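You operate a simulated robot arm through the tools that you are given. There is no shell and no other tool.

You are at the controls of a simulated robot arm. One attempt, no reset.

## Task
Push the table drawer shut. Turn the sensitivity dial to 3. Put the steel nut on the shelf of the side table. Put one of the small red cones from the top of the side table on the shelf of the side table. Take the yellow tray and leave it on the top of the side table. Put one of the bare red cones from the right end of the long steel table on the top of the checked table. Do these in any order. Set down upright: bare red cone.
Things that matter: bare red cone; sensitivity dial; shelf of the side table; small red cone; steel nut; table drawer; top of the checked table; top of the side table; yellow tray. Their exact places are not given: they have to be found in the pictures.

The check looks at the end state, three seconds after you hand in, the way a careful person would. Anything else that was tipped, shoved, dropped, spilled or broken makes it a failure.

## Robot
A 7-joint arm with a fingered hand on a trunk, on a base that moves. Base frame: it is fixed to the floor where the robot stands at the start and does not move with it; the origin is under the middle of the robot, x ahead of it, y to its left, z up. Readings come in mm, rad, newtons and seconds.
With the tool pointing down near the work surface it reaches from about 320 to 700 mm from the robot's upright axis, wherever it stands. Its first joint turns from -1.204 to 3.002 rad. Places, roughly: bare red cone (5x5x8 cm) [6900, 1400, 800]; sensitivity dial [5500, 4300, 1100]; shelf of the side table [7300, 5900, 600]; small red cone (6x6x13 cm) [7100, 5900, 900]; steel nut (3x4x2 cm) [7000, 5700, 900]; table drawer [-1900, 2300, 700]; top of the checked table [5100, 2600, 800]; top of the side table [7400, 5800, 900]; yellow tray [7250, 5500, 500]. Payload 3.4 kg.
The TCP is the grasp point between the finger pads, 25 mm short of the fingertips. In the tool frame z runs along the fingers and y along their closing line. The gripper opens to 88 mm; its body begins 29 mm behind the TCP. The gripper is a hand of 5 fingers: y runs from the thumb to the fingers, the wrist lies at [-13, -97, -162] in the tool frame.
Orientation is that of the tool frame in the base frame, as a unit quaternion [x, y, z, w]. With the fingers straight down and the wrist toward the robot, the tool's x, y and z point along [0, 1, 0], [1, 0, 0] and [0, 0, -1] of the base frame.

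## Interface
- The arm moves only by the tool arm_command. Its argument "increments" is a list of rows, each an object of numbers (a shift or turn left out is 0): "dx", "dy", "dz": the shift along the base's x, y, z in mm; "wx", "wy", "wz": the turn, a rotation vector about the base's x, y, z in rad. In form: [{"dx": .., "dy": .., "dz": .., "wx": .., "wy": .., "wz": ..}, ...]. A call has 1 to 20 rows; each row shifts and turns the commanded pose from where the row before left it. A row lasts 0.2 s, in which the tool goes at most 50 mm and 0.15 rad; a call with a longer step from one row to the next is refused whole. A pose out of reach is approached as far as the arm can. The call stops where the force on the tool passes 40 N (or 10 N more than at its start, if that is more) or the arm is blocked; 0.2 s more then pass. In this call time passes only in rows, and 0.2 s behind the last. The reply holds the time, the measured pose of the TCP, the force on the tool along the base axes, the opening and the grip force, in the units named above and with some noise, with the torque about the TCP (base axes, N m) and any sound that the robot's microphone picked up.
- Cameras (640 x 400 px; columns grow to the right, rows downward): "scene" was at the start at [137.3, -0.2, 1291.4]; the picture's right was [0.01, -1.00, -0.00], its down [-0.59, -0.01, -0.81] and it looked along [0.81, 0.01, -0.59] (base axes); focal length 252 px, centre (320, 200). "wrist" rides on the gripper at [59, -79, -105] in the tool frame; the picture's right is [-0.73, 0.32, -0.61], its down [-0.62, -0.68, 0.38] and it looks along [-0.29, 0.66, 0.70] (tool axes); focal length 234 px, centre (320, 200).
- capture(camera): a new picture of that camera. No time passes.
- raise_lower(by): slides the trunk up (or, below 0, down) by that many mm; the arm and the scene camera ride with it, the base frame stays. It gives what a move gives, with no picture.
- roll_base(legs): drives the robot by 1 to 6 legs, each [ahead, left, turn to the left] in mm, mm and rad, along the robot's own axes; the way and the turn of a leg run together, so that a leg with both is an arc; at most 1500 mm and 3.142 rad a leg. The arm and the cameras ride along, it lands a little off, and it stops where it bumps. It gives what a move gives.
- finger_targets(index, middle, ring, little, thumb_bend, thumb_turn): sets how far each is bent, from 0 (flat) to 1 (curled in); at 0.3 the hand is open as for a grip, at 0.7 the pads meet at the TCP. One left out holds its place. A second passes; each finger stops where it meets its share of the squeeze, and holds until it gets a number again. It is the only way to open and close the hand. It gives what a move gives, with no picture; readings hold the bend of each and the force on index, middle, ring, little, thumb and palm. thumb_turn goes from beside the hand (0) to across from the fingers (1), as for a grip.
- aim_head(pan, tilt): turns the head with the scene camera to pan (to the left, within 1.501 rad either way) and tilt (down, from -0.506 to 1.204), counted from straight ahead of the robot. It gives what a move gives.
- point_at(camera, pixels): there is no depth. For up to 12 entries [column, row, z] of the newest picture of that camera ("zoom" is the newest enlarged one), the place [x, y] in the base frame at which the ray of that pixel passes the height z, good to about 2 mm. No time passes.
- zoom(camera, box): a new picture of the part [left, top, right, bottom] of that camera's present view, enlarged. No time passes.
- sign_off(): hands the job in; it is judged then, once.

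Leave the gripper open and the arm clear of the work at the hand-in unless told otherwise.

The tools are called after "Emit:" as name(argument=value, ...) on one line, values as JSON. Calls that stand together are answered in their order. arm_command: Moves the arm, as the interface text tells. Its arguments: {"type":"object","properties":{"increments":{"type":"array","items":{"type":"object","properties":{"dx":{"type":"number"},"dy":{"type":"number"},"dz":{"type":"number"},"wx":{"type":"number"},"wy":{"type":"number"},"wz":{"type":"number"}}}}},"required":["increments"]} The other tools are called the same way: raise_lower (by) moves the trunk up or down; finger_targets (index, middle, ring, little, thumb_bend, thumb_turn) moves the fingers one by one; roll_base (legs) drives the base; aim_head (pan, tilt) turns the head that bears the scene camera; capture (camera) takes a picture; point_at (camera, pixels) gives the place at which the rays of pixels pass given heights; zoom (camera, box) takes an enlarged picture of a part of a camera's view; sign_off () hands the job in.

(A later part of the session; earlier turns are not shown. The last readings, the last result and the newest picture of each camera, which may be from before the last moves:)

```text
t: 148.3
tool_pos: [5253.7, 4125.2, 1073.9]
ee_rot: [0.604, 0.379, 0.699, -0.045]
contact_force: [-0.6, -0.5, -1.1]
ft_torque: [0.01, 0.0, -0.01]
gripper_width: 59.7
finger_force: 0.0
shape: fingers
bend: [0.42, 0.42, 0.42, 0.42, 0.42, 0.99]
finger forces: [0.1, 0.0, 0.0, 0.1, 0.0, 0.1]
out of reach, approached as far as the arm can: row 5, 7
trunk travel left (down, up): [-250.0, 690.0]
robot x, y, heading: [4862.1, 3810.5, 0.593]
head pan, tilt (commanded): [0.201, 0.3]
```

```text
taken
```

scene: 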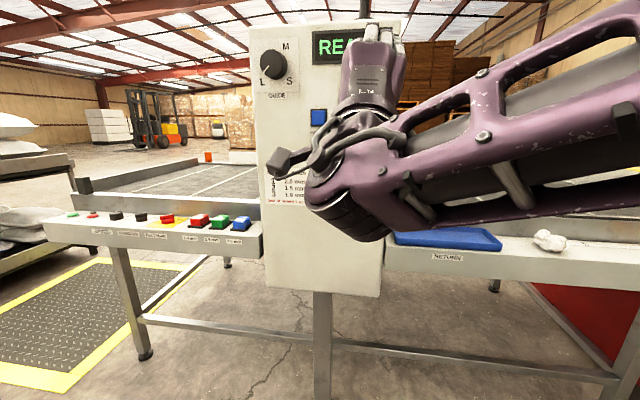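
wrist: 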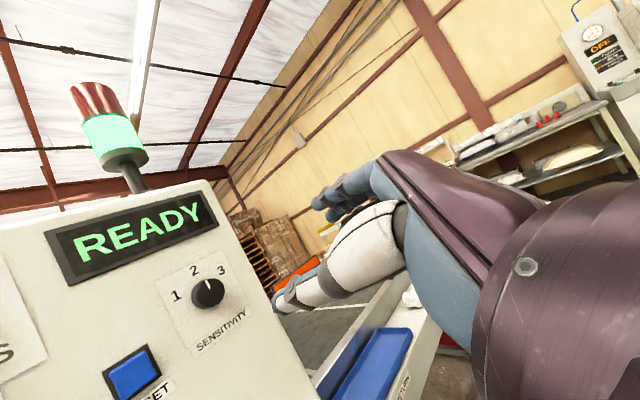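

Roll works to about +60°. I go to a start roll of about -23° (counter-clockwise) so the whole turn stays mid-range, and drive the base 150 mm closer.

Emit:
arm_command(increments=[{"wx": -0.1193, "wy": -0.0858}, {"wx": -0.1193, "wy": -0.0858}, {"wx": -0.1193, "wy": -0.0858}, {"wx": -0.1193, "wy": -0.0858}, {"wx": -0.1193, "wy": -0.0858}, {"wx": -0.1193, "wy": -0.0858}, {"wx": -0.1193, "wy": -0.0858}, {"wx": -0.1193, "wy": -0.0858}, {"wx": -0.1193, "wy": -0.0858}, {"wx": -0.1193, "wy": -0.0858}])

Emit:
roll_base(legs=[[150, 0, 0.0]])

Emit:
capture(camera="wrist")

Emit:
capture(camera="scene")

```text
t: 150.6
tool_pos: [5253.5, 4125.5, 1074.1]
ee_rot: [0.197, 0.681, 0.548, 0.444]
contact_force: [0.1, 0.6, -1.2]
ft_torque: [-0.02, 0.03, 0.02]
gripper_width: 59.4
finger_force: 0.0
shape: fingers
bend: [0.42, 0.42, 0.42, 0.42, 0.42, 0.99]
finger forces: [0.0, 0.0, 0.0, 0.0, 0.1, 0.0]
trunk travel left (down, up): [-250.0, 690.0]
robot x, y, heading: [4868.5, 3810.7, 0.597]
head pan, tilt (commanded): [0.201, 0.3]
```

```text
t: 151.9
tool_pos: [5376.9, 4212.0, 1073.0]
ee_rot: [0.196, 0.682, 0.549, 0.442]
contact_force: [0.3, -0.5, -0.3]
ft_torque: [0.02, 0.0, -0.01]
gripper_width: 59.3
finger_force: 0.2
shape: fingers
bend: [0.42, 0.42, 0.42, 0.42, 0.42, 0.99]
finger forces: [0.0, 0.0, 0.0, 0.0, 0.0, 0.1]
trunk travel left (down, up): [-250.0, 690.0]
robot x, y, heading: [4987.6, 3900.3, 0.603]
head pan, tilt (commanded): [0.201, 0.3]
```

```text
taken
```

wrist: 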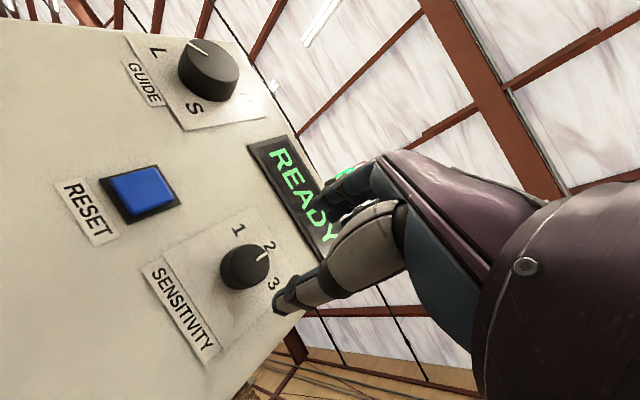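

```text
taken
```

scene: 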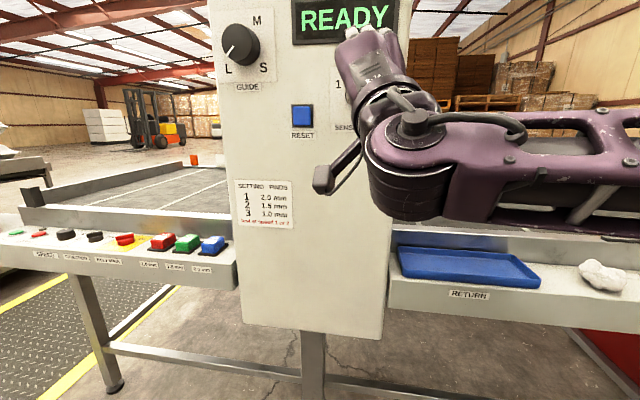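

I refine the knob position from this closer wrist view.

Emit:
zoom(camera="wrist", box=[190, 220, 318, 320])

```text
4.00 times, centred on (254, 270) of wrist
```

zoom: 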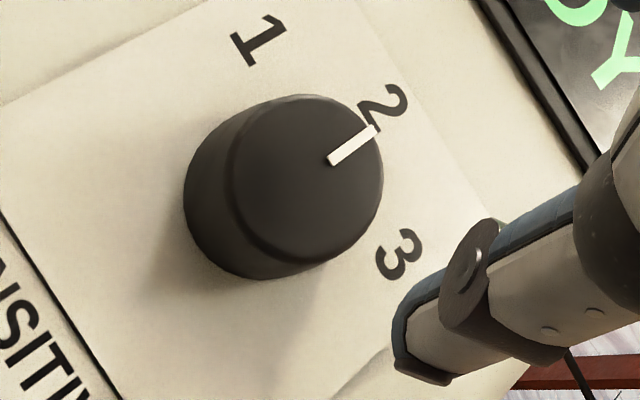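

Emit:
point_at(camera="zoom", pixels=[[308, 180, 1055], [308, 180, 1065], [308, 180, 1075], [308, 180, 1085]])

```text
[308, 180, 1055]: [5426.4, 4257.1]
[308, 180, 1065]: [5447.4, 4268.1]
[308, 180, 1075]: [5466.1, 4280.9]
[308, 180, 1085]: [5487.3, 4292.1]
```

F ≈ (5444.5, 4267.5, 1064.5): I'm 87 mm short, 6.5 mm to be shifted left and 8.5 mm down. Align, then advance 60 mm.

Emit:
arm_command(increments=[{"dx": -3.7, "dy": 5.3, "dz": -8.5}, {"dx": 16.3, "dy": 11.6}, {"dx": 16.3, "dy": 11.6}, {"dx": 16.3, "dy": 11.6}])

Emit:
capture(camera="wrist")

Emit:
zoom(camera="scene", box=[260, 0, 460, 150])

```text
t: 152.9
tool_pos: [5419.6, 4252.4, 1064.5]
ee_rot: [0.196, 0.682, 0.549, 0.442]
contact_force: [-0.1, -1.2, -0.4]
ft_torque: [-0.01, 0.0, 0.01]
gripper_width: 59.4
finger_force: 0.0
shape: fingers
bend: [0.42, 0.42, 0.42, 0.42, 0.42, 0.99]
finger forces: [0.0, 0.0, 0.0, 0.1, 0.1, 0.0]
trunk travel left (down, up): [-250.0, 690.0]
robot x, y, heading: [4987.7, 3902.9, 0.599]
head pan, tilt (commanded): [0.201, 0.3]
```

```text
taken
```

wrist: 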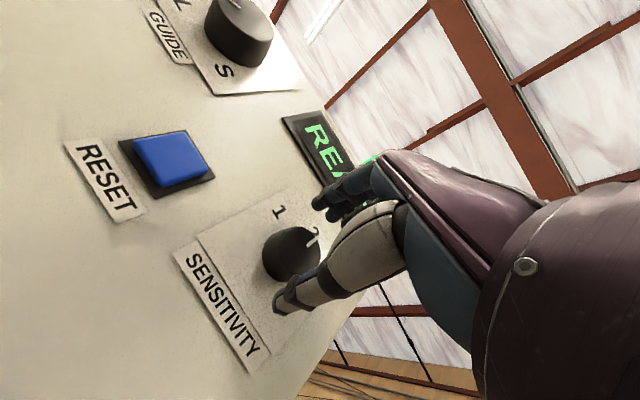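

```text
2.67 times, centred on (360, 75) of scene
```

zoom: 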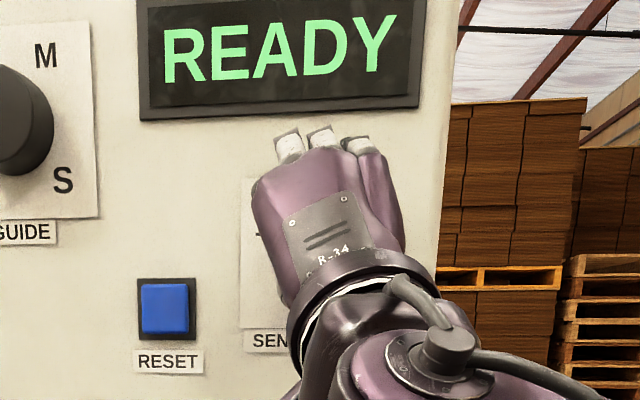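

Fingers bracket the knob: 29 mm to go. I advance 24 mm in small steps watching for contact.

Emit:
arm_command(increments=[{"dx": 6.5, "dy": 4.7}, {"dx": 6.5, "dy": 4.7}, {"dx": 6.5, "dy": 4.7}])

Emit:
capture(camera="wrist")

```text
t: 153.7
tool_pos: [5441.8, 4266.9, 1063.2]
ee_rot: [0.195, 0.682, 0.549, 0.442]
contact_force: [0.3, 0.4, 0.6]
ft_torque: [-0.01, 0.02, 0.0]
gripper_width: 59.6
finger_force: 0.0
shape: fingers
bend: [0.42, 0.42, 0.42, 0.42, 0.42, 0.99]
finger forces: [0.1, 0.0, 0.2, 0.0, 0.0, 0.0]
trunk travel left (down, up): [-250.0, 690.0]
robot x, y, heading: [4985.8, 3897.9, 0.599]
head pan, tilt (commanded): [0.201, 0.3]
```

```text
taken
```

wrist: 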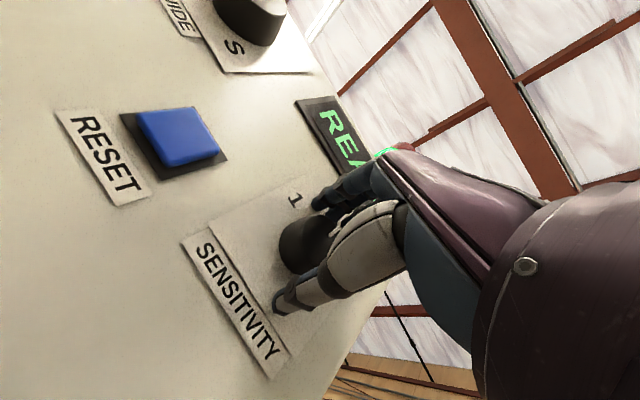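

TCP is on the knob. I close the fingers on it.

Emit:
finger_targets(index=0.6, middle=0.6, ring=0.6, little=0.6, thumb_bend=0.6)

Emit:
capture(camera="wrist")

```text
t: 154.7
tool_pos: [5441.4, 4266.6, 1065.0]
ee_rot: [0.197, 0.681, 0.549, 0.444]
contact_force: [0.4, 0.8, 2.4]
ft_torque: [0.01, -0.06, 0.05]
gripper_width: 30.9
finger_force: 4.2
shape: fingers
bend: [0.55, 0.57, 0.6, 0.6, 0.55, 1.0]
finger forces: [2.9, 2.7, 0.0, 0.1, 2.9, 0.0]
trunk travel left (down, up): [-250.0, 690.0]
robot x, y, heading: [4989.4, 3896.7, 0.598]
head pan, tilt (commanded): [0.201, 0.3]
```

```text
taken
```

wrist: 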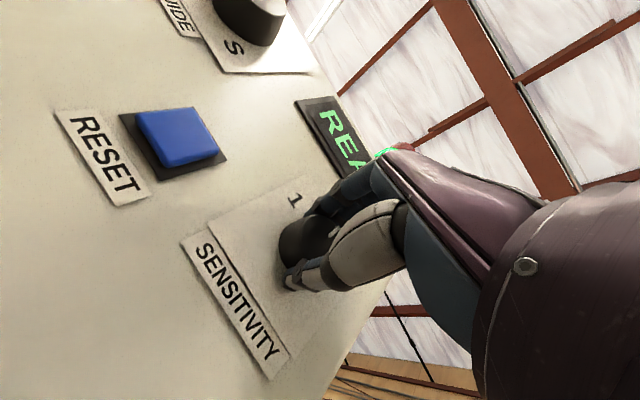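

Index, middle and thumb hold the knob with about 3 N each. I roll clockwise 0.48 rad about the panel normal and check.

Emit:
arm_command(increments=[{"wx": 0.0977, "wy": 0.0696}, {"wx": 0.0977, "wy": 0.0696}, {"wx": 0.0977, "wy": 0.0696}, {"wx": 0.0977, "wy": 0.0696}])

Emit:
capture(camera="wrist")

```text
t: 155.7
tool_pos: [5441.3, 4265.7, 1065.2]
ee_rot: [0.352, 0.617, 0.639, 0.297]
contact_force: [-0.9, 0.9, 0.4]
ft_torque: [-0.04, -0.03, 0.03]
gripper_width: 30.7
finger_force: 3.6
shape: fingers
bend: [0.55, 0.58, 0.6, 0.6, 0.55, 1.0]
finger forces: [2.7, 1.7, 0.0, 0.0, 3.7, 0.0]
trunk travel left (down, up): [-250.0, 690.0]
robot x, y, heading: [4991.9, 3894.8, 0.601]
head pan, tilt (commanded): [0.201, 0.3]
```

```text
taken
```

wrist: 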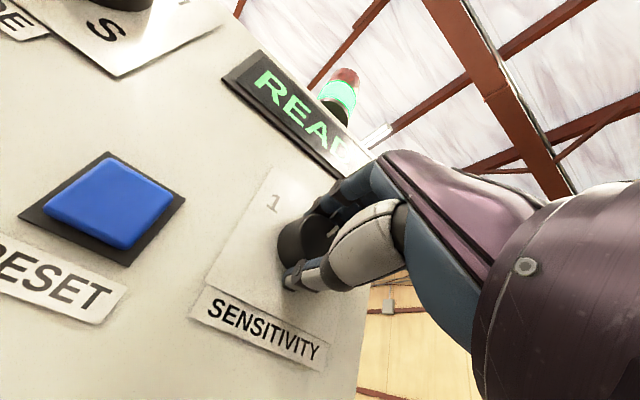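

Zoom to see whether the knob's pointer turned along.

Emit:
zoom(camera="wrist", box=[240, 170, 400, 310])

```text
2.86 times, centred on (320, 240) of wrist
```

zoom: 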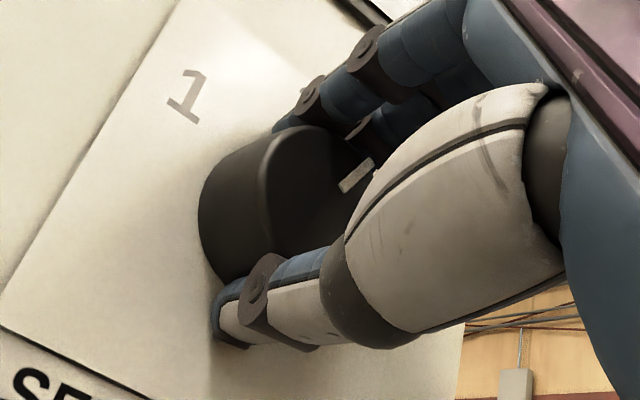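

The pointer keeps its place relative to the hand, so the knob turns along. I roll another 0.46 rad.

Emit:
arm_command(increments=[{"wx": 0.0977, "wy": 0.0696}, {"wx": 0.0977, "wy": 0.0696}, {"wx": 0.0977, "wy": 0.0696}, {"wx": 0.0814, "wy": 0.058}])

Emit:
zoom(camera="wrist", box=[220, 150, 400, 310])

```text
t: 156.7
tool_pos: [5441.0, 4264.8, 1065.6]
ee_rot: [0.482, 0.521, 0.69, 0.142]
contact_force: [0.5, 0.1, 1.2]
ft_torque: [0.03, -0.02, 0.01]
gripper_width: 30.5
finger_force: 4.3
shape: fingers
bend: [0.55, 0.58, 0.6, 0.6, 0.55, 1.0]
finger forces: [3.2, 1.8, 0.0, 0.0, 2.9, 0.0]
trunk travel left (down, up): [-250.0, 690.0]
robot x, y, heading: [4988.5, 3894.2, 0.6]
head pan, tilt (commanded): [0.201, 0.3]
```

```text
2.50 times, centred on (310, 230) of wrist
```

zoom: 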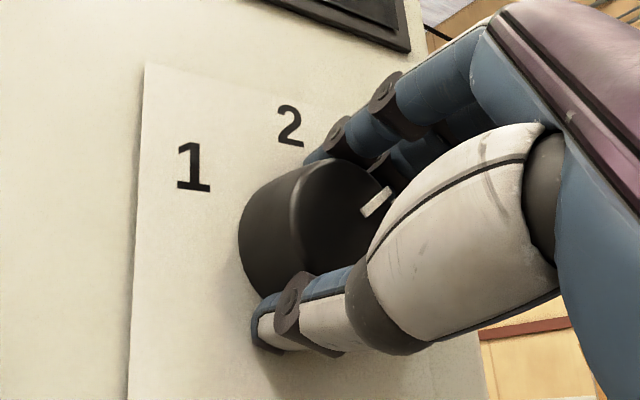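

The knob has followed about 54°. I open the fingers and draw straight back to check the pointer.

Emit:
finger_targets(index=0.42, middle=0.42, ring=0.42, little=0.42, thumb_bend=0.42)

Emit:
arm_command(increments=[{"dx": -16.3, "dy": -11.6}, {"dx": -16.3, "dy": -11.6}, {"dx": -16.3, "dy": -11.6}, {"dx": -16.3, "dy": -11.6}])

Emit:
zoom(camera="wrist", box=[150, 200, 310, 330])

```text
t: 157.7
tool_pos: [5440.5, 4265.9, 1065.0]
ee_rot: [0.481, 0.522, 0.69, 0.143]
contact_force: [-0.9, -0.1, -0.3]
ft_torque: [0.0, 0.02, 0.02]
gripper_width: 58.7
finger_force: 0.1
shape: fingers
bend: [0.42, 0.42, 0.42, 0.42, 0.42, 0.99]
finger forces: [0.0, 0.0, 0.0, 0.1, 0.0, 0.0]
trunk travel left (down, up): [-250.0, 690.0]
robot x, y, heading: [4988.8, 3897.8, 0.6]
head pan, tilt (commanded): [0.201, 0.3]
```

```text
t: 158.7
tool_pos: [5374.2, 4218.5, 1065.5]
ee_rot: [0.482, 0.522, 0.689, 0.143]
contact_force: [-0.1, 0.0, -0.6]
ft_torque: [-0.01, 0.01, 0.01]
gripper_width: 58.7
finger_force: 0.1
shape: fingers
bend: [0.42, 0.42, 0.42, 0.42, 0.42, 0.99]
finger forces: [0.1, 0.1, 0.0, 0.0, 0.0, 0.0]
trunk travel left (down, up): [-250.0, 690.0]
robot x, y, heading: [4990.0, 3896.7, 0.599]
head pan, tilt (commanded): [0.201, 0.3]
```

```text
3.08 times, centred on (230, 265) of wrist
```

zoom: 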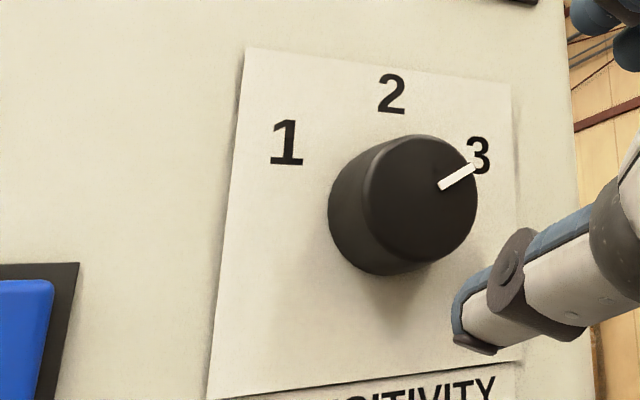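

The pointer is at 3 or a few degrees past. I pull the hand further back and look with the head camera for an undistorted view.

Emit:
arm_command(increments=[{"dx": -24.4, "dy": -17.4}, {"dx": -24.4, "dy": -17.4}, {"dx": -24.4, "dy": -17.4}, {"dx": -24.4, "dy": -17.4}])

Emit:
capture(camera="wrist")

Emit:
capture(camera="scene")

```text
t: 159.7
tool_pos: [5355.7, 4170.0, 1055.2]
ee_rot: [0.48, 0.521, 0.691, 0.144]
contact_force: [0.3, -0.6, -0.6]
ft_torque: [-0.01, 0.01, 0.01]
gripper_width: 58.2
finger_force: 0.1
shape: fingers
bend: [0.42, 0.42, 0.42, 0.42, 0.42, 0.99]
finger forces: [0.0, 0.0, 0.1, 0.0, 0.0, 0.0]
out of reach, approached as far as the arm can: row 2, 3, 4
trunk travel left (down, up): [-250.0, 690.0]
robot x, y, heading: [4984.7, 3897.5, 0.604]
head pan, tilt (commanded): [0.201, 0.3]
```

```text
taken
```

wrist: 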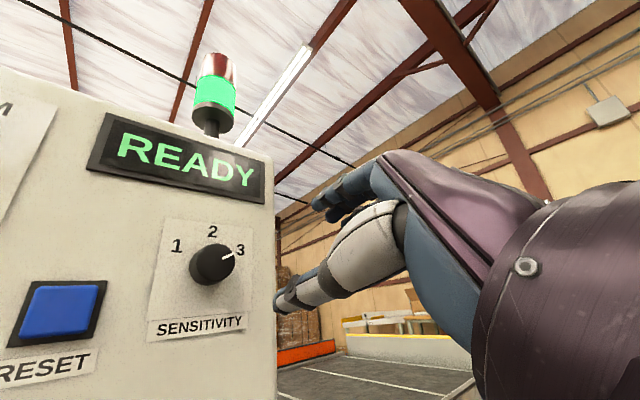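

```text
taken
```

scene: 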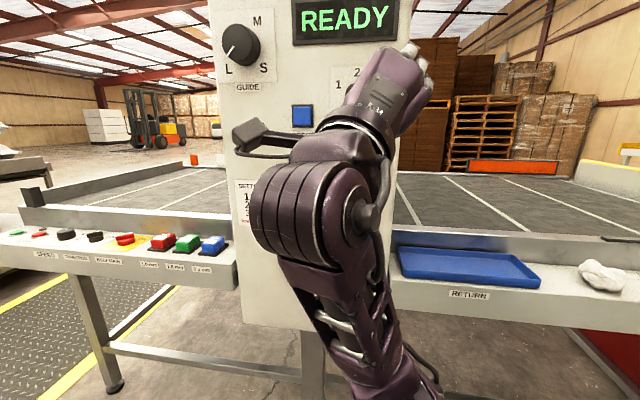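

I back the base off 300 mm to clear the hand from the panel and get a better view.

Emit:
roll_base(legs=[[-300, 0, 0]])

Emit:
zoom(camera="wrist", box=[190, 180, 350, 300])

Emit:
capture(camera="scene")

```text
t: 161.8
tool_pos: [5103.4, 3996.9, 1054.1]
ee_rot: [0.481, 0.521, 0.69, 0.145]
contact_force: [-0.4, 0.4, -0.1]
ft_torque: [0.02, 0.0, 0.0]
gripper_width: 58.6
finger_force: 0.1
shape: fingers
bend: [0.42, 0.42, 0.42, 0.42, 0.42, 0.99]
finger forces: [0.1, 0.0, 0.0, 0.0, 0.0, 0.1]
trunk travel left (down, up): [-250.0, 690.0]
robot x, y, heading: [4738.1, 3726.4, 0.594]
head pan, tilt (commanded): [0.201, 0.3]
```

```text
3.33 times, centred on (270, 240) of wrist
```

zoom: 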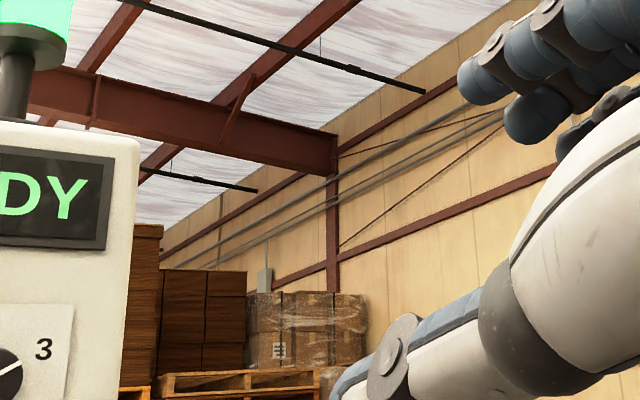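

```text
taken
```

scene: 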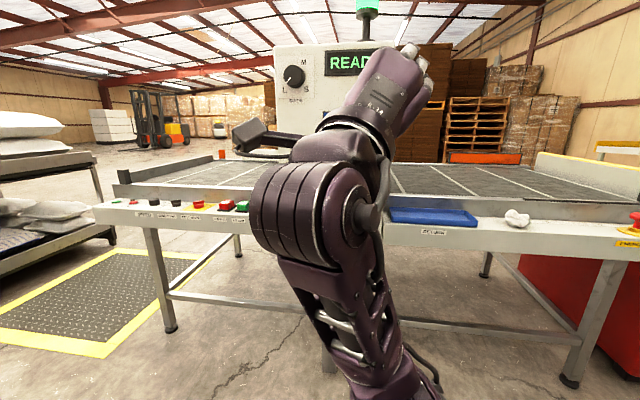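

The knob is at wrist pixel ~(176,292). Zoom there.

Emit:
zoom(camera="wrist", box=[136, 257, 216, 327])

```text
5.71 times, centred on (176, 292) of wrist
```

zoom: 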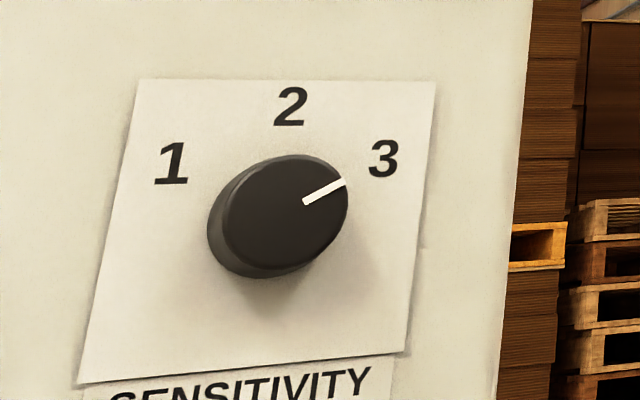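

The pointer line runs to the "3" (maybe 3–4° past). Good. Now I restore the arm: roll back, then pitch down in stages.

Emit:
arm_command(increments=[{"wx": -0.112, "wy": -0.0798}, {"wx": -0.112, "wy": -0.0798}, {"wx": -0.112, "wy": -0.0798}, {"wx": -0.112, "wy": -0.0798}])

Emit:
capture(camera="scene")

```text
t: 162.8
tool_pos: [5101.9, 3997.3, 1054.7]
ee_rot: [0.321, 0.631, 0.625, 0.329]
contact_force: [0.3, 0.2, -0.1]
ft_torque: [0.0, 0.03, 0.05]
gripper_width: 58.9
finger_force: 0.0
shape: fingers
bend: [0.42, 0.42, 0.42, 0.42, 0.42, 0.99]
finger forces: [0.0, 0.0, 0.0, 0.0, 0.0, 0.0]
trunk travel left (down, up): [-250.0, 690.0]
robot x, y, heading: [4737.3, 3724.1, 0.598]
head pan, tilt (commanded): [0.201, 0.3]
```

```text
taken
```

scene: 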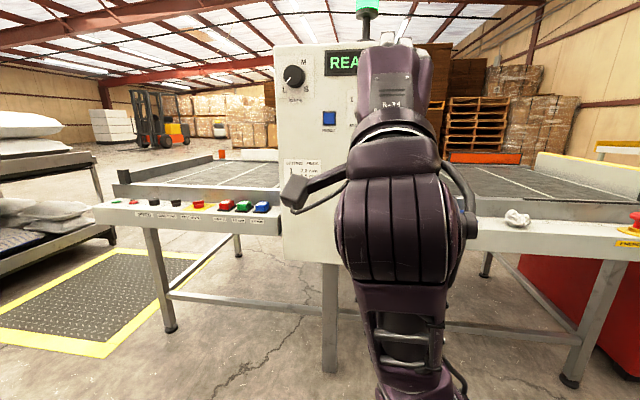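

The elbow is low again. I swing the hand 200 mm left to bring the elbow out to the right.

Emit:
arm_command(increments=[{"dx": -14, "dy": 20.6}, {"dx": -14, "dy": 20.6}, {"dx": -14, "dy": 20.6}, {"dx": -14, "dy": 20.6}, {"dx": -14, "dy": 20.6}, {"dx": -14, "dy": 20.6}, {"dx": -14, "dy": 20.6}, {"dx": -14, "dy": 20.6}])

Emit:
capture(camera="scene")

```text
t: 164.6
tool_pos: [5000.1, 4163.2, 1055.0]
ee_rot: [0.321, 0.63, 0.627, 0.327]
contact_force: [0.7, 0.0, 0.1]
ft_torque: [-0.02, -0.01, 0.01]
gripper_width: 58.7
finger_force: 0.1
shape: fingers
bend: [0.42, 0.42, 0.42, 0.42, 0.42, 0.99]
finger forces: [0.0, 0.0, 0.1, 0.0, 0.0, 0.1]
out of reach, approached as far as the arm can: row 8
trunk travel left (down, up): [-250.0, 690.0]
robot x, y, heading: [4736.3, 3726.0, 0.598]
head pan, tilt (commanded): [0.201, 0.3]
```

```text
taken
```

scene: 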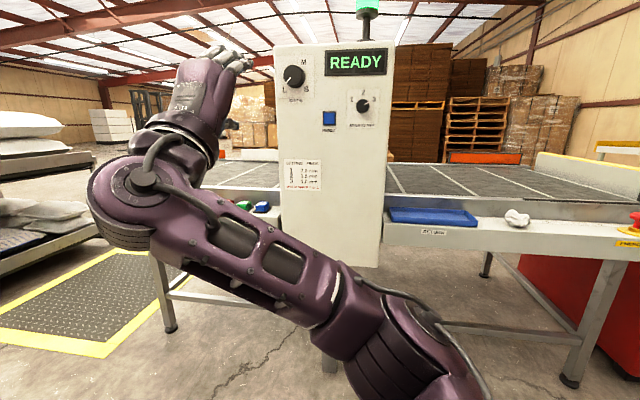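

Now the panel is free in the head camera. I zoom on the dial for a frontal check.

Emit:
zoom(camera="scene", box=[332, 80, 396, 130])

```text
8.00 times, centred on (364, 105) of scene
```

zoom: 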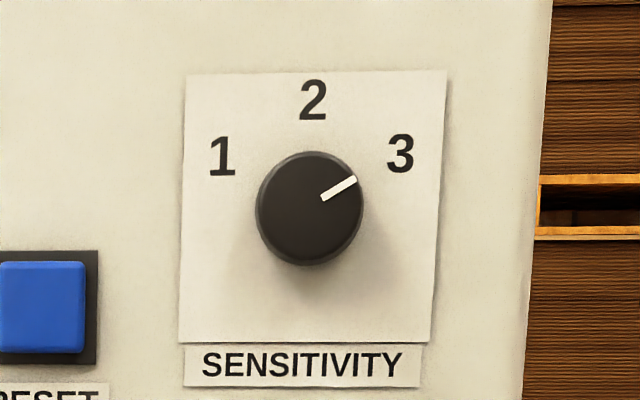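

Seen square-on, the pointer aims right at 3 (both ≈ 59° from vertical). The dial is done. Now I lower the hand 250 mm and pitch it down to restore the nominal posture.

Emit:
arm_command(increments=[{"dz": -30}, {"dz": -30}, {"dz": -30}, {"dz": -30}, {"dz": -30}, {"dz": -30}, {"dz": -30}, {"dz": -30}])

Emit:
arm_command(increments=[{"wx": -0.0839, "wy": 0.1231}, {"wx": -0.0839, "wy": 0.1231}, {"wx": -0.0839, "wy": 0.1231}, {"wx": -0.0839, "wy": 0.1231}, {"wx": -0.0839, "wy": 0.1231}])

Emit:
capture(camera="scene")

```text
t: 166.4
tool_pos: [5021.9, 4156.5, 813.6]
ee_rot: [0.321, 0.621, 0.619, 0.358]
contact_force: [-0.8, 0.1, 0.5]
ft_torque: [-0.01, 0.0, 0.02]
gripper_width: 58.7
finger_force: 0.0
shape: fingers
bend: [0.42, 0.42, 0.42, 0.42, 0.42, 0.99]
finger forces: [0.0, 0.0, 0.1, 0.0, 0.1, 0.0]
trunk travel left (down, up): [-250.0, 690.0]
robot x, y, heading: [4733.1, 3725.2, 0.593]
head pan, tilt (commanded): [0.201, 0.3]
```

```text
t: 167.8
tool_pos: [5124.9, 4141.8, 725.0]
ee_rot: [0.428, 0.809, 0.342, 0.214]
contact_force: [0.7, 0.6, 0.3]
ft_torque: [0.03, 0.03, 0.0]
gripper_width: 59.0
finger_force: 0.1
shape: fingers
bend: [0.42, 0.42, 0.42, 0.42, 0.42, 0.99]
finger forces: [0.0, 0.1, 0.0, 0.0, 0.0, 0.1]
out of reach, approached as far as the arm can: row 2, 3, 4, 5
trunk travel left (down, up): [-250.0, 690.0]
robot x, y, heading: [4734.7, 3721.0, 0.597]
head pan, tilt (commanded): [0.201, 0.3]
stopped in row 5: the arm was blocked; the commanded pose is now the measured one
```

```text
taken
```

scene: 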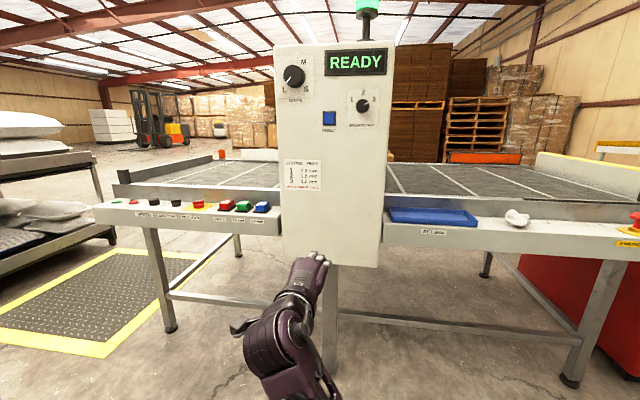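

Continue pitching to straight down.

Emit:
arm_command(increments=[{"wx": -0.0839, "wy": 0.1231}, {"wx": -0.0839, "wy": 0.1231}, {"wx": -0.0839, "wy": 0.1231}, {"wx": -0.0839, "wy": 0.1231}, {"wx": -0.0839, "wy": 0.1231}])

Emit:
raise_lower(by=300)

Emit:
aim_head(pan=0.1, tilt=0.8)

Emit:
capture(camera="scene")

```text
t: 169.0
tool_pos: [5205.1, 4188.8, 653.1]
ee_rot: [0.455, 0.879, 0.113, 0.087]
contact_force: [0.6, -0.3, 0.2]
ft_torque: [0.0, 0.02, 0.0]
gripper_width: 58.9
finger_force: 0.0
shape: fingers
bend: [0.42, 0.42, 0.42, 0.42, 0.42, 0.99]
finger forces: [0.0, 0.0, 0.0, 0.0, 0.0, 0.0]
out of reach, approached as far as the arm can: row 1, 2, 3, 4, 5
trunk travel left (down, up): [-250.0, 690.0]
robot x, y, heading: [4737.1, 3723.2, 0.599]
head pan, tilt (commanded): [0.201, 0.3]
```

```text
t: 172.0
tool_pos: [5208.1, 4189.4, 951.5]
ee_rot: [0.455, 0.879, 0.114, 0.087]
contact_force: [-0.1, 0.0, 0.2]
ft_torque: [-0.03, 0.02, -0.02]
gripper_width: 58.9
finger_force: 0.0
shape: fingers
bend: [0.42, 0.42, 0.42, 0.42, 0.42, 0.99]
finger forces: [0.0, 0.0, 0.0, 0.1, 0.1, 0.1]
trunk travel left (down, up): [-550.0, 390.0]
robot x, y, heading: [4737.9, 3725.5, 0.6]
head pan, tilt (commanded): [0.201, 0.3]
```

```text
t: 172.9
tool_pos: [5207.5, 4187.8, 952.9]
ee_rot: [0.455, 0.879, 0.114, 0.087]
contact_force: [0.6, -0.2, 0.3]
ft_torque: [0.02, 0.01, 0.02]
gripper_width: 58.9
finger_force: 0.0
shape: fingers
bend: [0.42, 0.42, 0.42, 0.42, 0.42, 0.99]
finger forces: [0.1, 0.0, 0.0, 0.0, 0.0, 0.1]
trunk travel left (down, up): [-550.0, 390.0]
robot x, y, heading: [4735.0, 3725.1, 0.598]
head pan, tilt (commanded): [0.099, 0.799]
```

```text
taken
```

scene: 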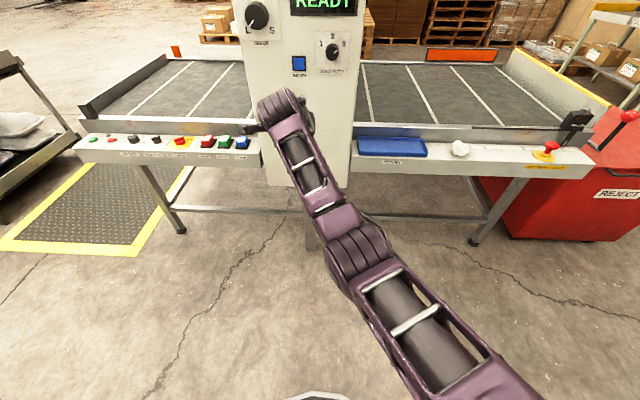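

Nearly there (0.29 rad left). I finish pitching while moving left, then back and down to fold the elbow to the right.

Emit:
arm_command(increments=[{"dx": -14, "dy": 20.6, "wx": -0.0839, "wy": 0.1231}, {"dx": -14, "dy": 20.6, "wx": -0.0786, "wy": 0.1153}, {"dx": -14, "dy": 20.6}, {"dx": -14, "dy": 20.6}, {"dx": -28, "dy": 5, "dz": -20}, {"dx": -28, "dy": 5, "dz": -20}, {"dx": -28, "dy": 5, "dz": -20}, {"dx": -28, "dy": 5, "dz": -20}, {"dx": -28, "dy": -5, "dz": -20}, {"dx": -20, "dy": -15, "dz": -20}])

Emit:
capture(camera="scene")

```text
t: 175.1
tool_pos: [5049.4, 4215.7, 845.2]
ee_rot: [0.457, 0.888, 0.028, 0.04]
contact_force: [-0.4, 0.2, -0.2]
ft_torque: [-0.01, -0.02, -0.02]
gripper_width: 58.8
finger_force: 0.2
shape: fingers
bend: [0.42, 0.42, 0.42, 0.42, 0.42, 0.99]
finger forces: [0.0, 0.0, 0.1, 0.1, 0.0, 0.0]
out of reach, approached as far as the arm can: row 2, 3, 4, 8
trunk travel left (down, up): [-550.0, 390.0]
robot x, y, heading: [4733.7, 3722.3, 0.597]
head pan, tilt (commanded): [0.099, 0.799]
```

```text
taken
```

scene: 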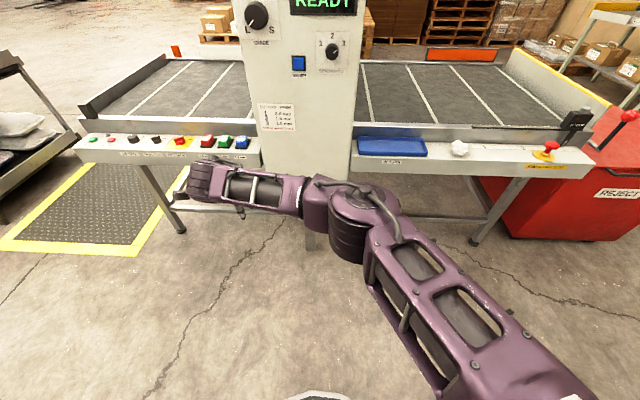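

The elbow is out right again. I bring the hand back, straighten the residual tilt, then centre it and raise to z≈1000.

Emit:
arm_command(increments=[{"dx": -20, "dy": -13.5, "wx": -0.012, "wy": 0.097, "wz": -0.023}, {"dx": -20, "dy": -13.5}, {"dx": -20, "dy": -13.5}, {"dx": -20, "dy": -13.5}, {"dx": -20, "dy": -13.5}, {"dz": 30}, {"dz": 30}, {"dz": 30}, {"dz": 30}, {"dz": 30}, {"dx": 14, "dy": -20.6}, {"dx": 14, "dy": -20.6}, {"dx": 14, "dy": -20.6}, {"dx": 14, "dy": -20.6}, {"dx": 14, "dy": -20.6}, {"dx": 14, "dy": -20.6}, {"dx": 14, "dy": -20.6}, {"dx": 14, "dy": -20.6}, {"dx": 14, "dy": -20.6}])

Emit:
capture(camera="scene")

```text
t: 179.1
tool_pos: [5077.0, 3961.6, 992.7]
ee_rot: [0.468, 0.884, -0.001, 0.001]
contact_force: [0.3, -0.2, 0.0]
ft_torque: [0.02, 0.04, 0.01]
gripper_width: 58.9
finger_force: 0.1
shape: fingers
bend: [0.42, 0.42, 0.42, 0.42, 0.42, 0.99]
finger forces: [0.0, 0.1, 0.1, 0.0, 0.0, 0.0]
trunk travel left (down, up): [-550.0, 390.0]
robot x, y, heading: [4734.4, 3723.2, 0.594]
head pan, tilt (commanded): [0.099, 0.799]
```

```text
taken
```

scene: 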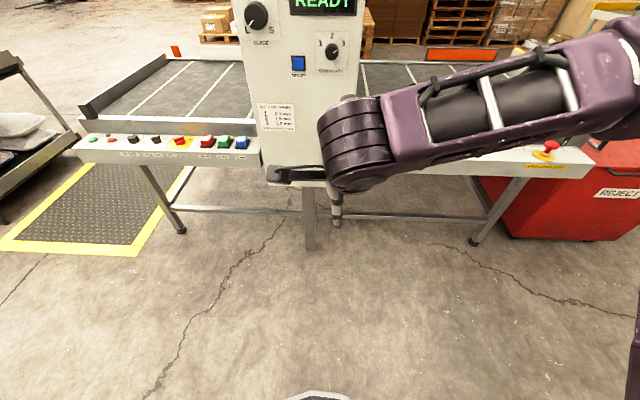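

The arm is nominal again. Now I look to the left for the way around the conveyor to the side table.

Emit:
aim_head(pan=0.7, tilt=0.4)

Emit:
capture(camera="scene")

Emit:
aim_head(pan=-0.8, tilt=0.4)

Emit:
capture(camera="scene")

```text
t: 180.1
tool_pos: [5076.6, 3964.7, 993.7]
ee_rot: [0.468, 0.884, -0.001, 0.001]
contact_force: [-0.1, -0.2, -0.3]
ft_torque: [0.01, -0.02, 0.03]
gripper_width: 58.9
finger_force: 0.0
shape: fingers
bend: [0.42, 0.42, 0.42, 0.42, 0.42, 0.99]
finger forces: [0.0, 0.0, 0.0, 0.0, 0.0, 0.0]
trunk travel left (down, up): [-550.0, 390.0]
robot x, y, heading: [4737.9, 3723.4, 0.599]
head pan, tilt (commanded): [0.7, 0.4]
```

```text
taken
```

scene: 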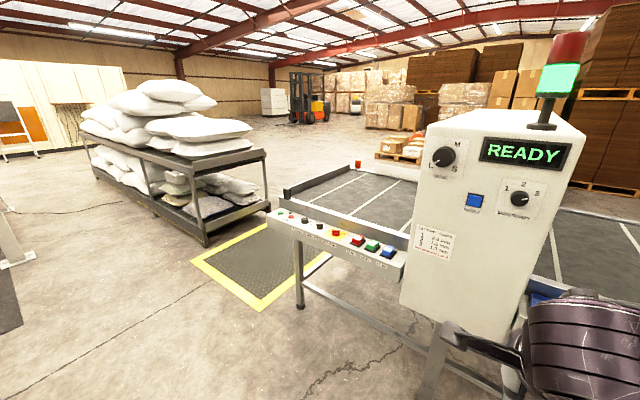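

```text
t: 181.7
tool_pos: [5076.3, 3962.7, 991.8]
ee_rot: [0.468, 0.884, -0.001, 0.002]
contact_force: [0.6, 0.1, -0.7]
ft_torque: [0.0, -0.04, -0.04]
gripper_width: 58.9
finger_force: 0.2
shape: fingers
bend: [0.42, 0.42, 0.42, 0.42, 0.42, 0.99]
finger forces: [0.0, 0.0, 0.0, 0.0, 0.0, 0.0]
trunk travel left (down, up): [-550.0, 390.0]
robot x, y, heading: [4737.9, 3726.5, 0.598]
head pan, tilt (commanded): [-0.799, 0.4]
```

```text
taken
```

scene: 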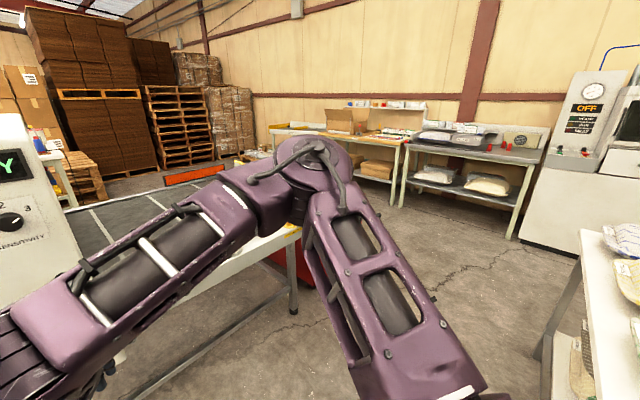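

I re-aim left and measure the gap between the bag rack and the conveyor's left end.

Emit:
aim_head(pan=0.8, tilt=0.5)

Emit:
capture(camera="scene")

```text
t: 183.4
tool_pos: [5075.3, 3962.6, 993.7]
ee_rot: [0.468, 0.884, 0.0, 0.003]
contact_force: [0.5, 0.0, -0.8]
ft_torque: [0.03, -0.01, -0.01]
gripper_width: 59.3
finger_force: 0.1
shape: fingers
bend: [0.42, 0.42, 0.42, 0.42, 0.42, 0.99]
finger forces: [0.0, 0.1, 0.0, 0.1, 0.0, 0.1]
trunk travel left (down, up): [-550.0, 390.0]
robot x, y, heading: [4739.2, 3726.2, 0.602]
head pan, tilt (commanded): [0.799, 0.499]
```

```text
taken
```

scene: 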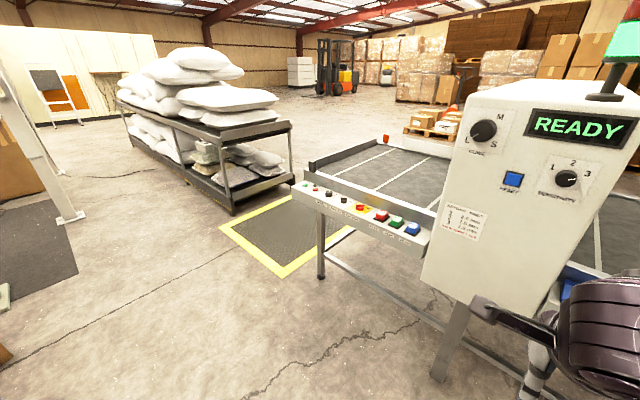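

Emit:
point_at(camera="scene", pixels=[[233, 215, 0], [290, 180, 0], [221, 228, 0], [283, 277, 0], [290, 200, 0], [355, 232, 0], [320, 278, 0], [310, 165, 800], [293, 187, 750], [384, 138, 800], [400, 128, 0], [460, 140, 0]])

Emit:
zoom(camera="scene", box=[200, 110, 480, 290])

```text
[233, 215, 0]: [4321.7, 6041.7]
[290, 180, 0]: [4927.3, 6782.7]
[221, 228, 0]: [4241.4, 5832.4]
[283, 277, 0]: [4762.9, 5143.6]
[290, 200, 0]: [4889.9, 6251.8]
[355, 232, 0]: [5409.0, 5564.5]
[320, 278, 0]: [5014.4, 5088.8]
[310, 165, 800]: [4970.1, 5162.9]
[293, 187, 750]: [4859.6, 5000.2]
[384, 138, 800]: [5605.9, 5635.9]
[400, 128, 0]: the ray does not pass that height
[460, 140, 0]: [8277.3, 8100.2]
```

```text
2.22 times, centred on (340, 200) of scene
```

zoom: 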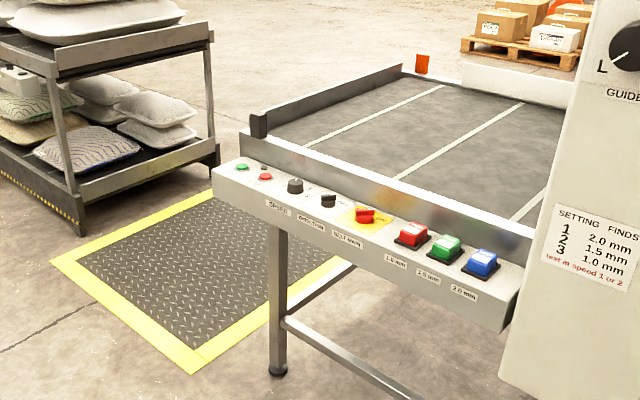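

The gap between the bag rack and conveyor is ~1050 mm wide with a flush floor plate. I slide left 1480 mm to its axis, turn to heading 0.75, and go through in two legs.

Emit:
roll_base(legs=[[94, 740, 0], [94, 740, 0], [0, 0, 0.15]])

Emit:
aim_head(pan=0.0, tilt=0.45)

Emit:
capture(camera="scene")

```text
t: 191.7
tool_pos: [4392.0, 5335.5, 992.1]
ee_rot: [0.416, 0.909, -0.001, 0.002]
contact_force: [0.1, 0.1, 0.6]
ft_torque: [0.02, -0.01, -0.03]
gripper_width: 59.1
finger_force: 0.0
shape: fingers
bend: [0.42, 0.42, 0.42, 0.42, 0.42, 0.99]
finger forces: [0.0, 0.0, 0.1, 0.1, 0.0, 0.1]
trunk travel left (down, up): [-550.0, 390.0]
robot x, y, heading: [4082.8, 5057.7, 0.717]
head pan, tilt (commanded): [0.799, 0.499]
```

```text
t: 192.8
tool_pos: [4393.3, 5336.2, 993.8]
ee_rot: [0.416, 0.91, 0.0, 0.002]
contact_force: [0.3, 0.6, 0.3]
ft_torque: [0.0, 0.0, 0.0]
gripper_width: 58.6
finger_force: 0.1
shape: fingers
bend: [0.42, 0.42, 0.42, 0.42, 0.42, 0.99]
finger forces: [0.0, 0.0, 0.0, 0.0, 0.0, 0.0]
trunk travel left (down, up): [-550.0, 390.0]
robot x, y, heading: [4082.8, 5058.5, 0.715]
head pan, tilt (commanded): [0.0, 0.45]
```

```text
taken
```

scene: 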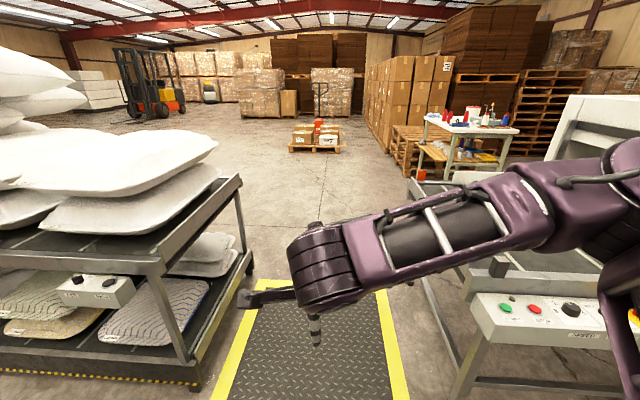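

The gap is straight ahead. The side table shows at (465,140). Zoom on it first.

Emit:
zoom(camera="scene", box=[370, 90, 540, 196])

Emit:
roll_base(legs=[[1000, 0, 0.0]])

Emit:
capture(camera="scene")

```text
3.76 times, centred on (455, 143) of scene
```

zoom: 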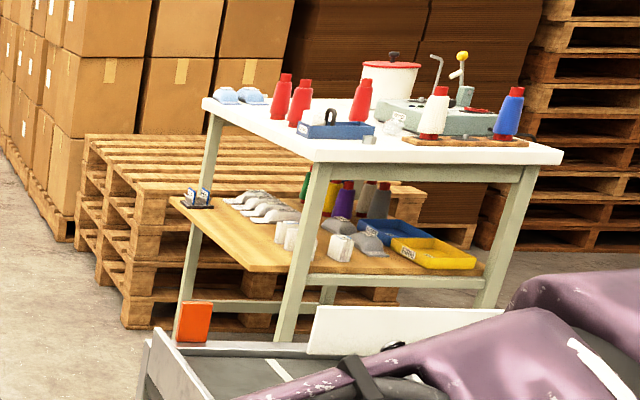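

```text
t: 198.1
tool_pos: [5153.2, 6004.1, 993.6]
ee_rot: [0.411, 0.912, 0.0, 0.002]
contact_force: [-0.2, 0.4, -0.3]
ft_torque: [-0.01, -0.02, 0.0]
gripper_width: 58.9
finger_force: 0.0
shape: fingers
bend: [0.42, 0.42, 0.42, 0.42, 0.42, 0.99]
finger forces: [0.1, 0.1, 0.1, 0.0, 0.0, 0.0]
trunk travel left (down, up): [-550.0, 390.0]
robot x, y, heading: [4841.6, 5725.8, 0.726]
head pan, tilt (commanded): [0.0, 0.45]
```

```text
taken
```

scene: 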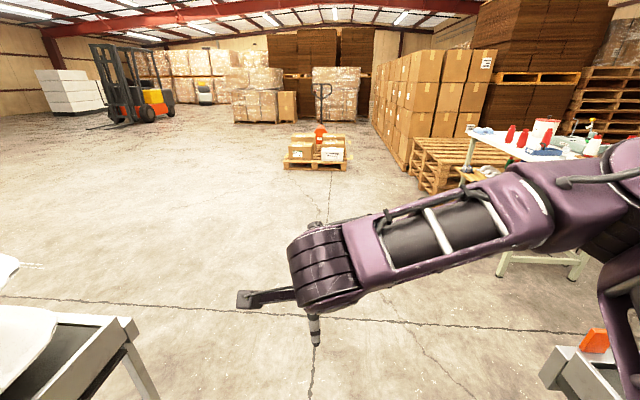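

Clear view: side table with three small red cones, nut, scale etc. on top; the wooden shelf below holds cones, weights, a blue tray and the yellow tray. I drive on 800 mm and turn toward the table.

Emit:
roll_base(legs=[[850, 0, 0.0], [0, 0, -0.7]])

Emit:
aim_head(pan=0.1, tilt=0.4)

Emit:
capture(camera="scene")

```text
t: 204.5
tool_pos: [5906.5, 6311.1, 992.3]
ee_rot: [0.7, 0.714, -0.001, 0.001]
contact_force: [-1.4, -0.5, -0.7]
ft_torque: [-0.02, -0.03, 0.01]
gripper_width: 59.1
finger_force: 0.1
shape: fingers
bend: [0.42, 0.42, 0.42, 0.42, 0.42, 0.99]
finger forces: [0.1, 0.0, 0.0, 0.0, 0.0, 0.0]
trunk travel left (down, up): [-550.0, 390.0]
robot x, y, heading: [5492.9, 6295.1, 0.022]
head pan, tilt (commanded): [0.0, 0.45]
```

```text
t: 205.2
tool_pos: [5906.6, 6310.4, 992.8]
ee_rot: [0.701, 0.713, -0.001, 0.002]
contact_force: [-0.1, -0.1, -0.1]
ft_torque: [0.02, 0.02, 0.04]
gripper_width: 59.0
finger_force: 0.1
shape: fingers
bend: [0.42, 0.42, 0.42, 0.42, 0.42, 0.99]
finger forces: [0.0, 0.0, 0.1, 0.1, 0.0, 0.0]
trunk travel left (down, up): [-550.0, 390.0]
robot x, y, heading: [5493.4, 6298.2, 0.026]
head pan, tilt (commanded): [0.099, 0.4]
```

```text
taken
```

scene: 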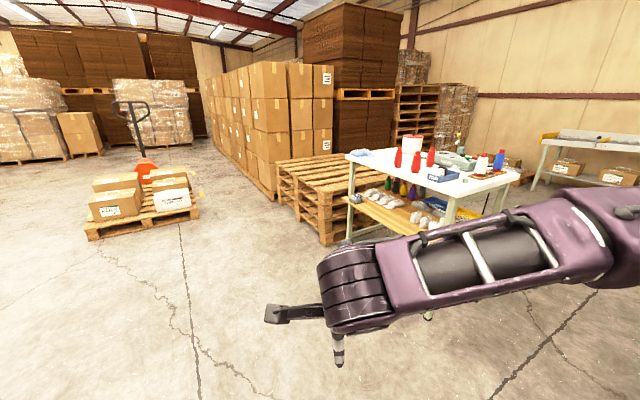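

The table is nicely in view. Zoom and measure its corners.

Emit:
zoom(camera="scene", box=[330, 120, 530, 245])

Emit:
point_at(camera="scene", pixels=[[347, 157, 900], [447, 198, 900], [521, 182, 900], [347, 240, 0], [428, 318, 0], [300, 240, 0], [347, 157, 850], [447, 198, 850], [521, 182, 850]])

```text
3.20 times, centred on (430, 182) of scene
```

zoom: 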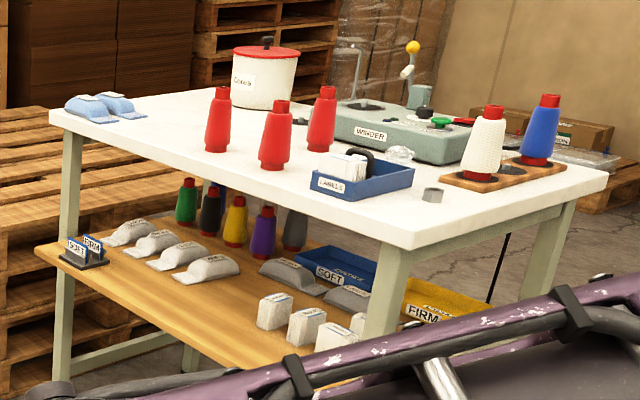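

```text
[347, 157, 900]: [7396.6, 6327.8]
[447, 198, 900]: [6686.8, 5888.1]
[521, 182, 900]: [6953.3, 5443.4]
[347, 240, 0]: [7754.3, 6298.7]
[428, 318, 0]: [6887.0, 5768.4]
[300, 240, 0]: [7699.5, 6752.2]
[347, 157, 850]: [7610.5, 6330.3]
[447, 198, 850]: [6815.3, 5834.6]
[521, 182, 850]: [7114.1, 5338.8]
```

I measure the small objects on the top (heights 850 and 830 guesses) and the shelf's free front strip.

Emit:
point_at(camera="zoom", pixels=[[432, 197, 850], [432, 197, 830], [217, 150, 850], [273, 168, 850], [320, 150, 850], [320, 150, 830], [405, 245, 850], [50, 115, 850], [606, 180, 850], [150, 300, 500], [100, 262, 500], [430, 320, 500]])

```text
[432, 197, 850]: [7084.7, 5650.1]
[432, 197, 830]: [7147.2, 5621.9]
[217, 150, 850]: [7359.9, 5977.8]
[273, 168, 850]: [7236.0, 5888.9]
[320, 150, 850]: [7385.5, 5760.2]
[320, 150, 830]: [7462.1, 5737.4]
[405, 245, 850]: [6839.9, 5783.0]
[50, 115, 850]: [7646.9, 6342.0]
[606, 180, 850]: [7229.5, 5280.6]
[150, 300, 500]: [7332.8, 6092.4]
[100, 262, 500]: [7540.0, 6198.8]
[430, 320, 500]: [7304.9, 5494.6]
```

Estimates: top at z≈870±20, nut near (7010,5690), cone B near (7140,5920). I drive ~850 mm ahead, turn right to face the table's long side, and look from close.

Emit:
roll_base(legs=[[950, 60, 0.0], [0, 0, -0.98]])

Emit:
aim_head(pan=0.45, tilt=0.6)

Emit:
capture(camera="scene")

```text
t: 212.6
tool_pos: [6673.5, 6029.9, 994.4]
ee_rot: [0.956, 0.293, -0.001, 0.0]
contact_force: [0.2, -0.6, -0.5]
ft_torque: [-0.03, 0.01, 0.0]
gripper_width: 58.8
finger_force: 0.0
shape: fingers
bend: [0.42, 0.42, 0.42, 0.42, 0.42, 0.99]
finger forces: [0.1, 0.0, 0.0, 0.0, 0.0, 0.0]
trunk travel left (down, up): [-550.0, 390.0]
robot x, y, heading: [6434.5, 6372.5, -0.972]
head pan, tilt (commanded): [0.099, 0.4]
```

```text
t: 213.5
tool_pos: [6673.3, 6028.9, 992.2]
ee_rot: [0.956, 0.292, -0.002, 0.0]
contact_force: [0.1, -0.2, -0.2]
ft_torque: [-0.01, 0.01, 0.01]
gripper_width: 58.9
finger_force: 0.0
shape: fingers
bend: [0.42, 0.42, 0.42, 0.42, 0.42, 0.99]
finger forces: [0.0, 0.1, 0.0, 0.0, 0.0, 0.0]
trunk travel left (down, up): [-550.0, 390.0]
robot x, y, heading: [6436.7, 6368.4, -0.976]
head pan, tilt (commanded): [0.45, 0.6]
```

```text
taken
```

scene: 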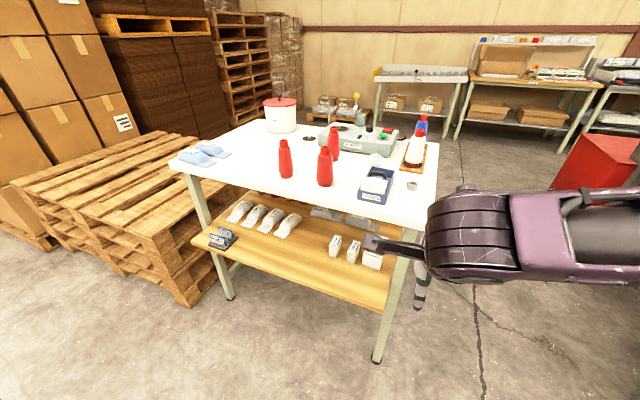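

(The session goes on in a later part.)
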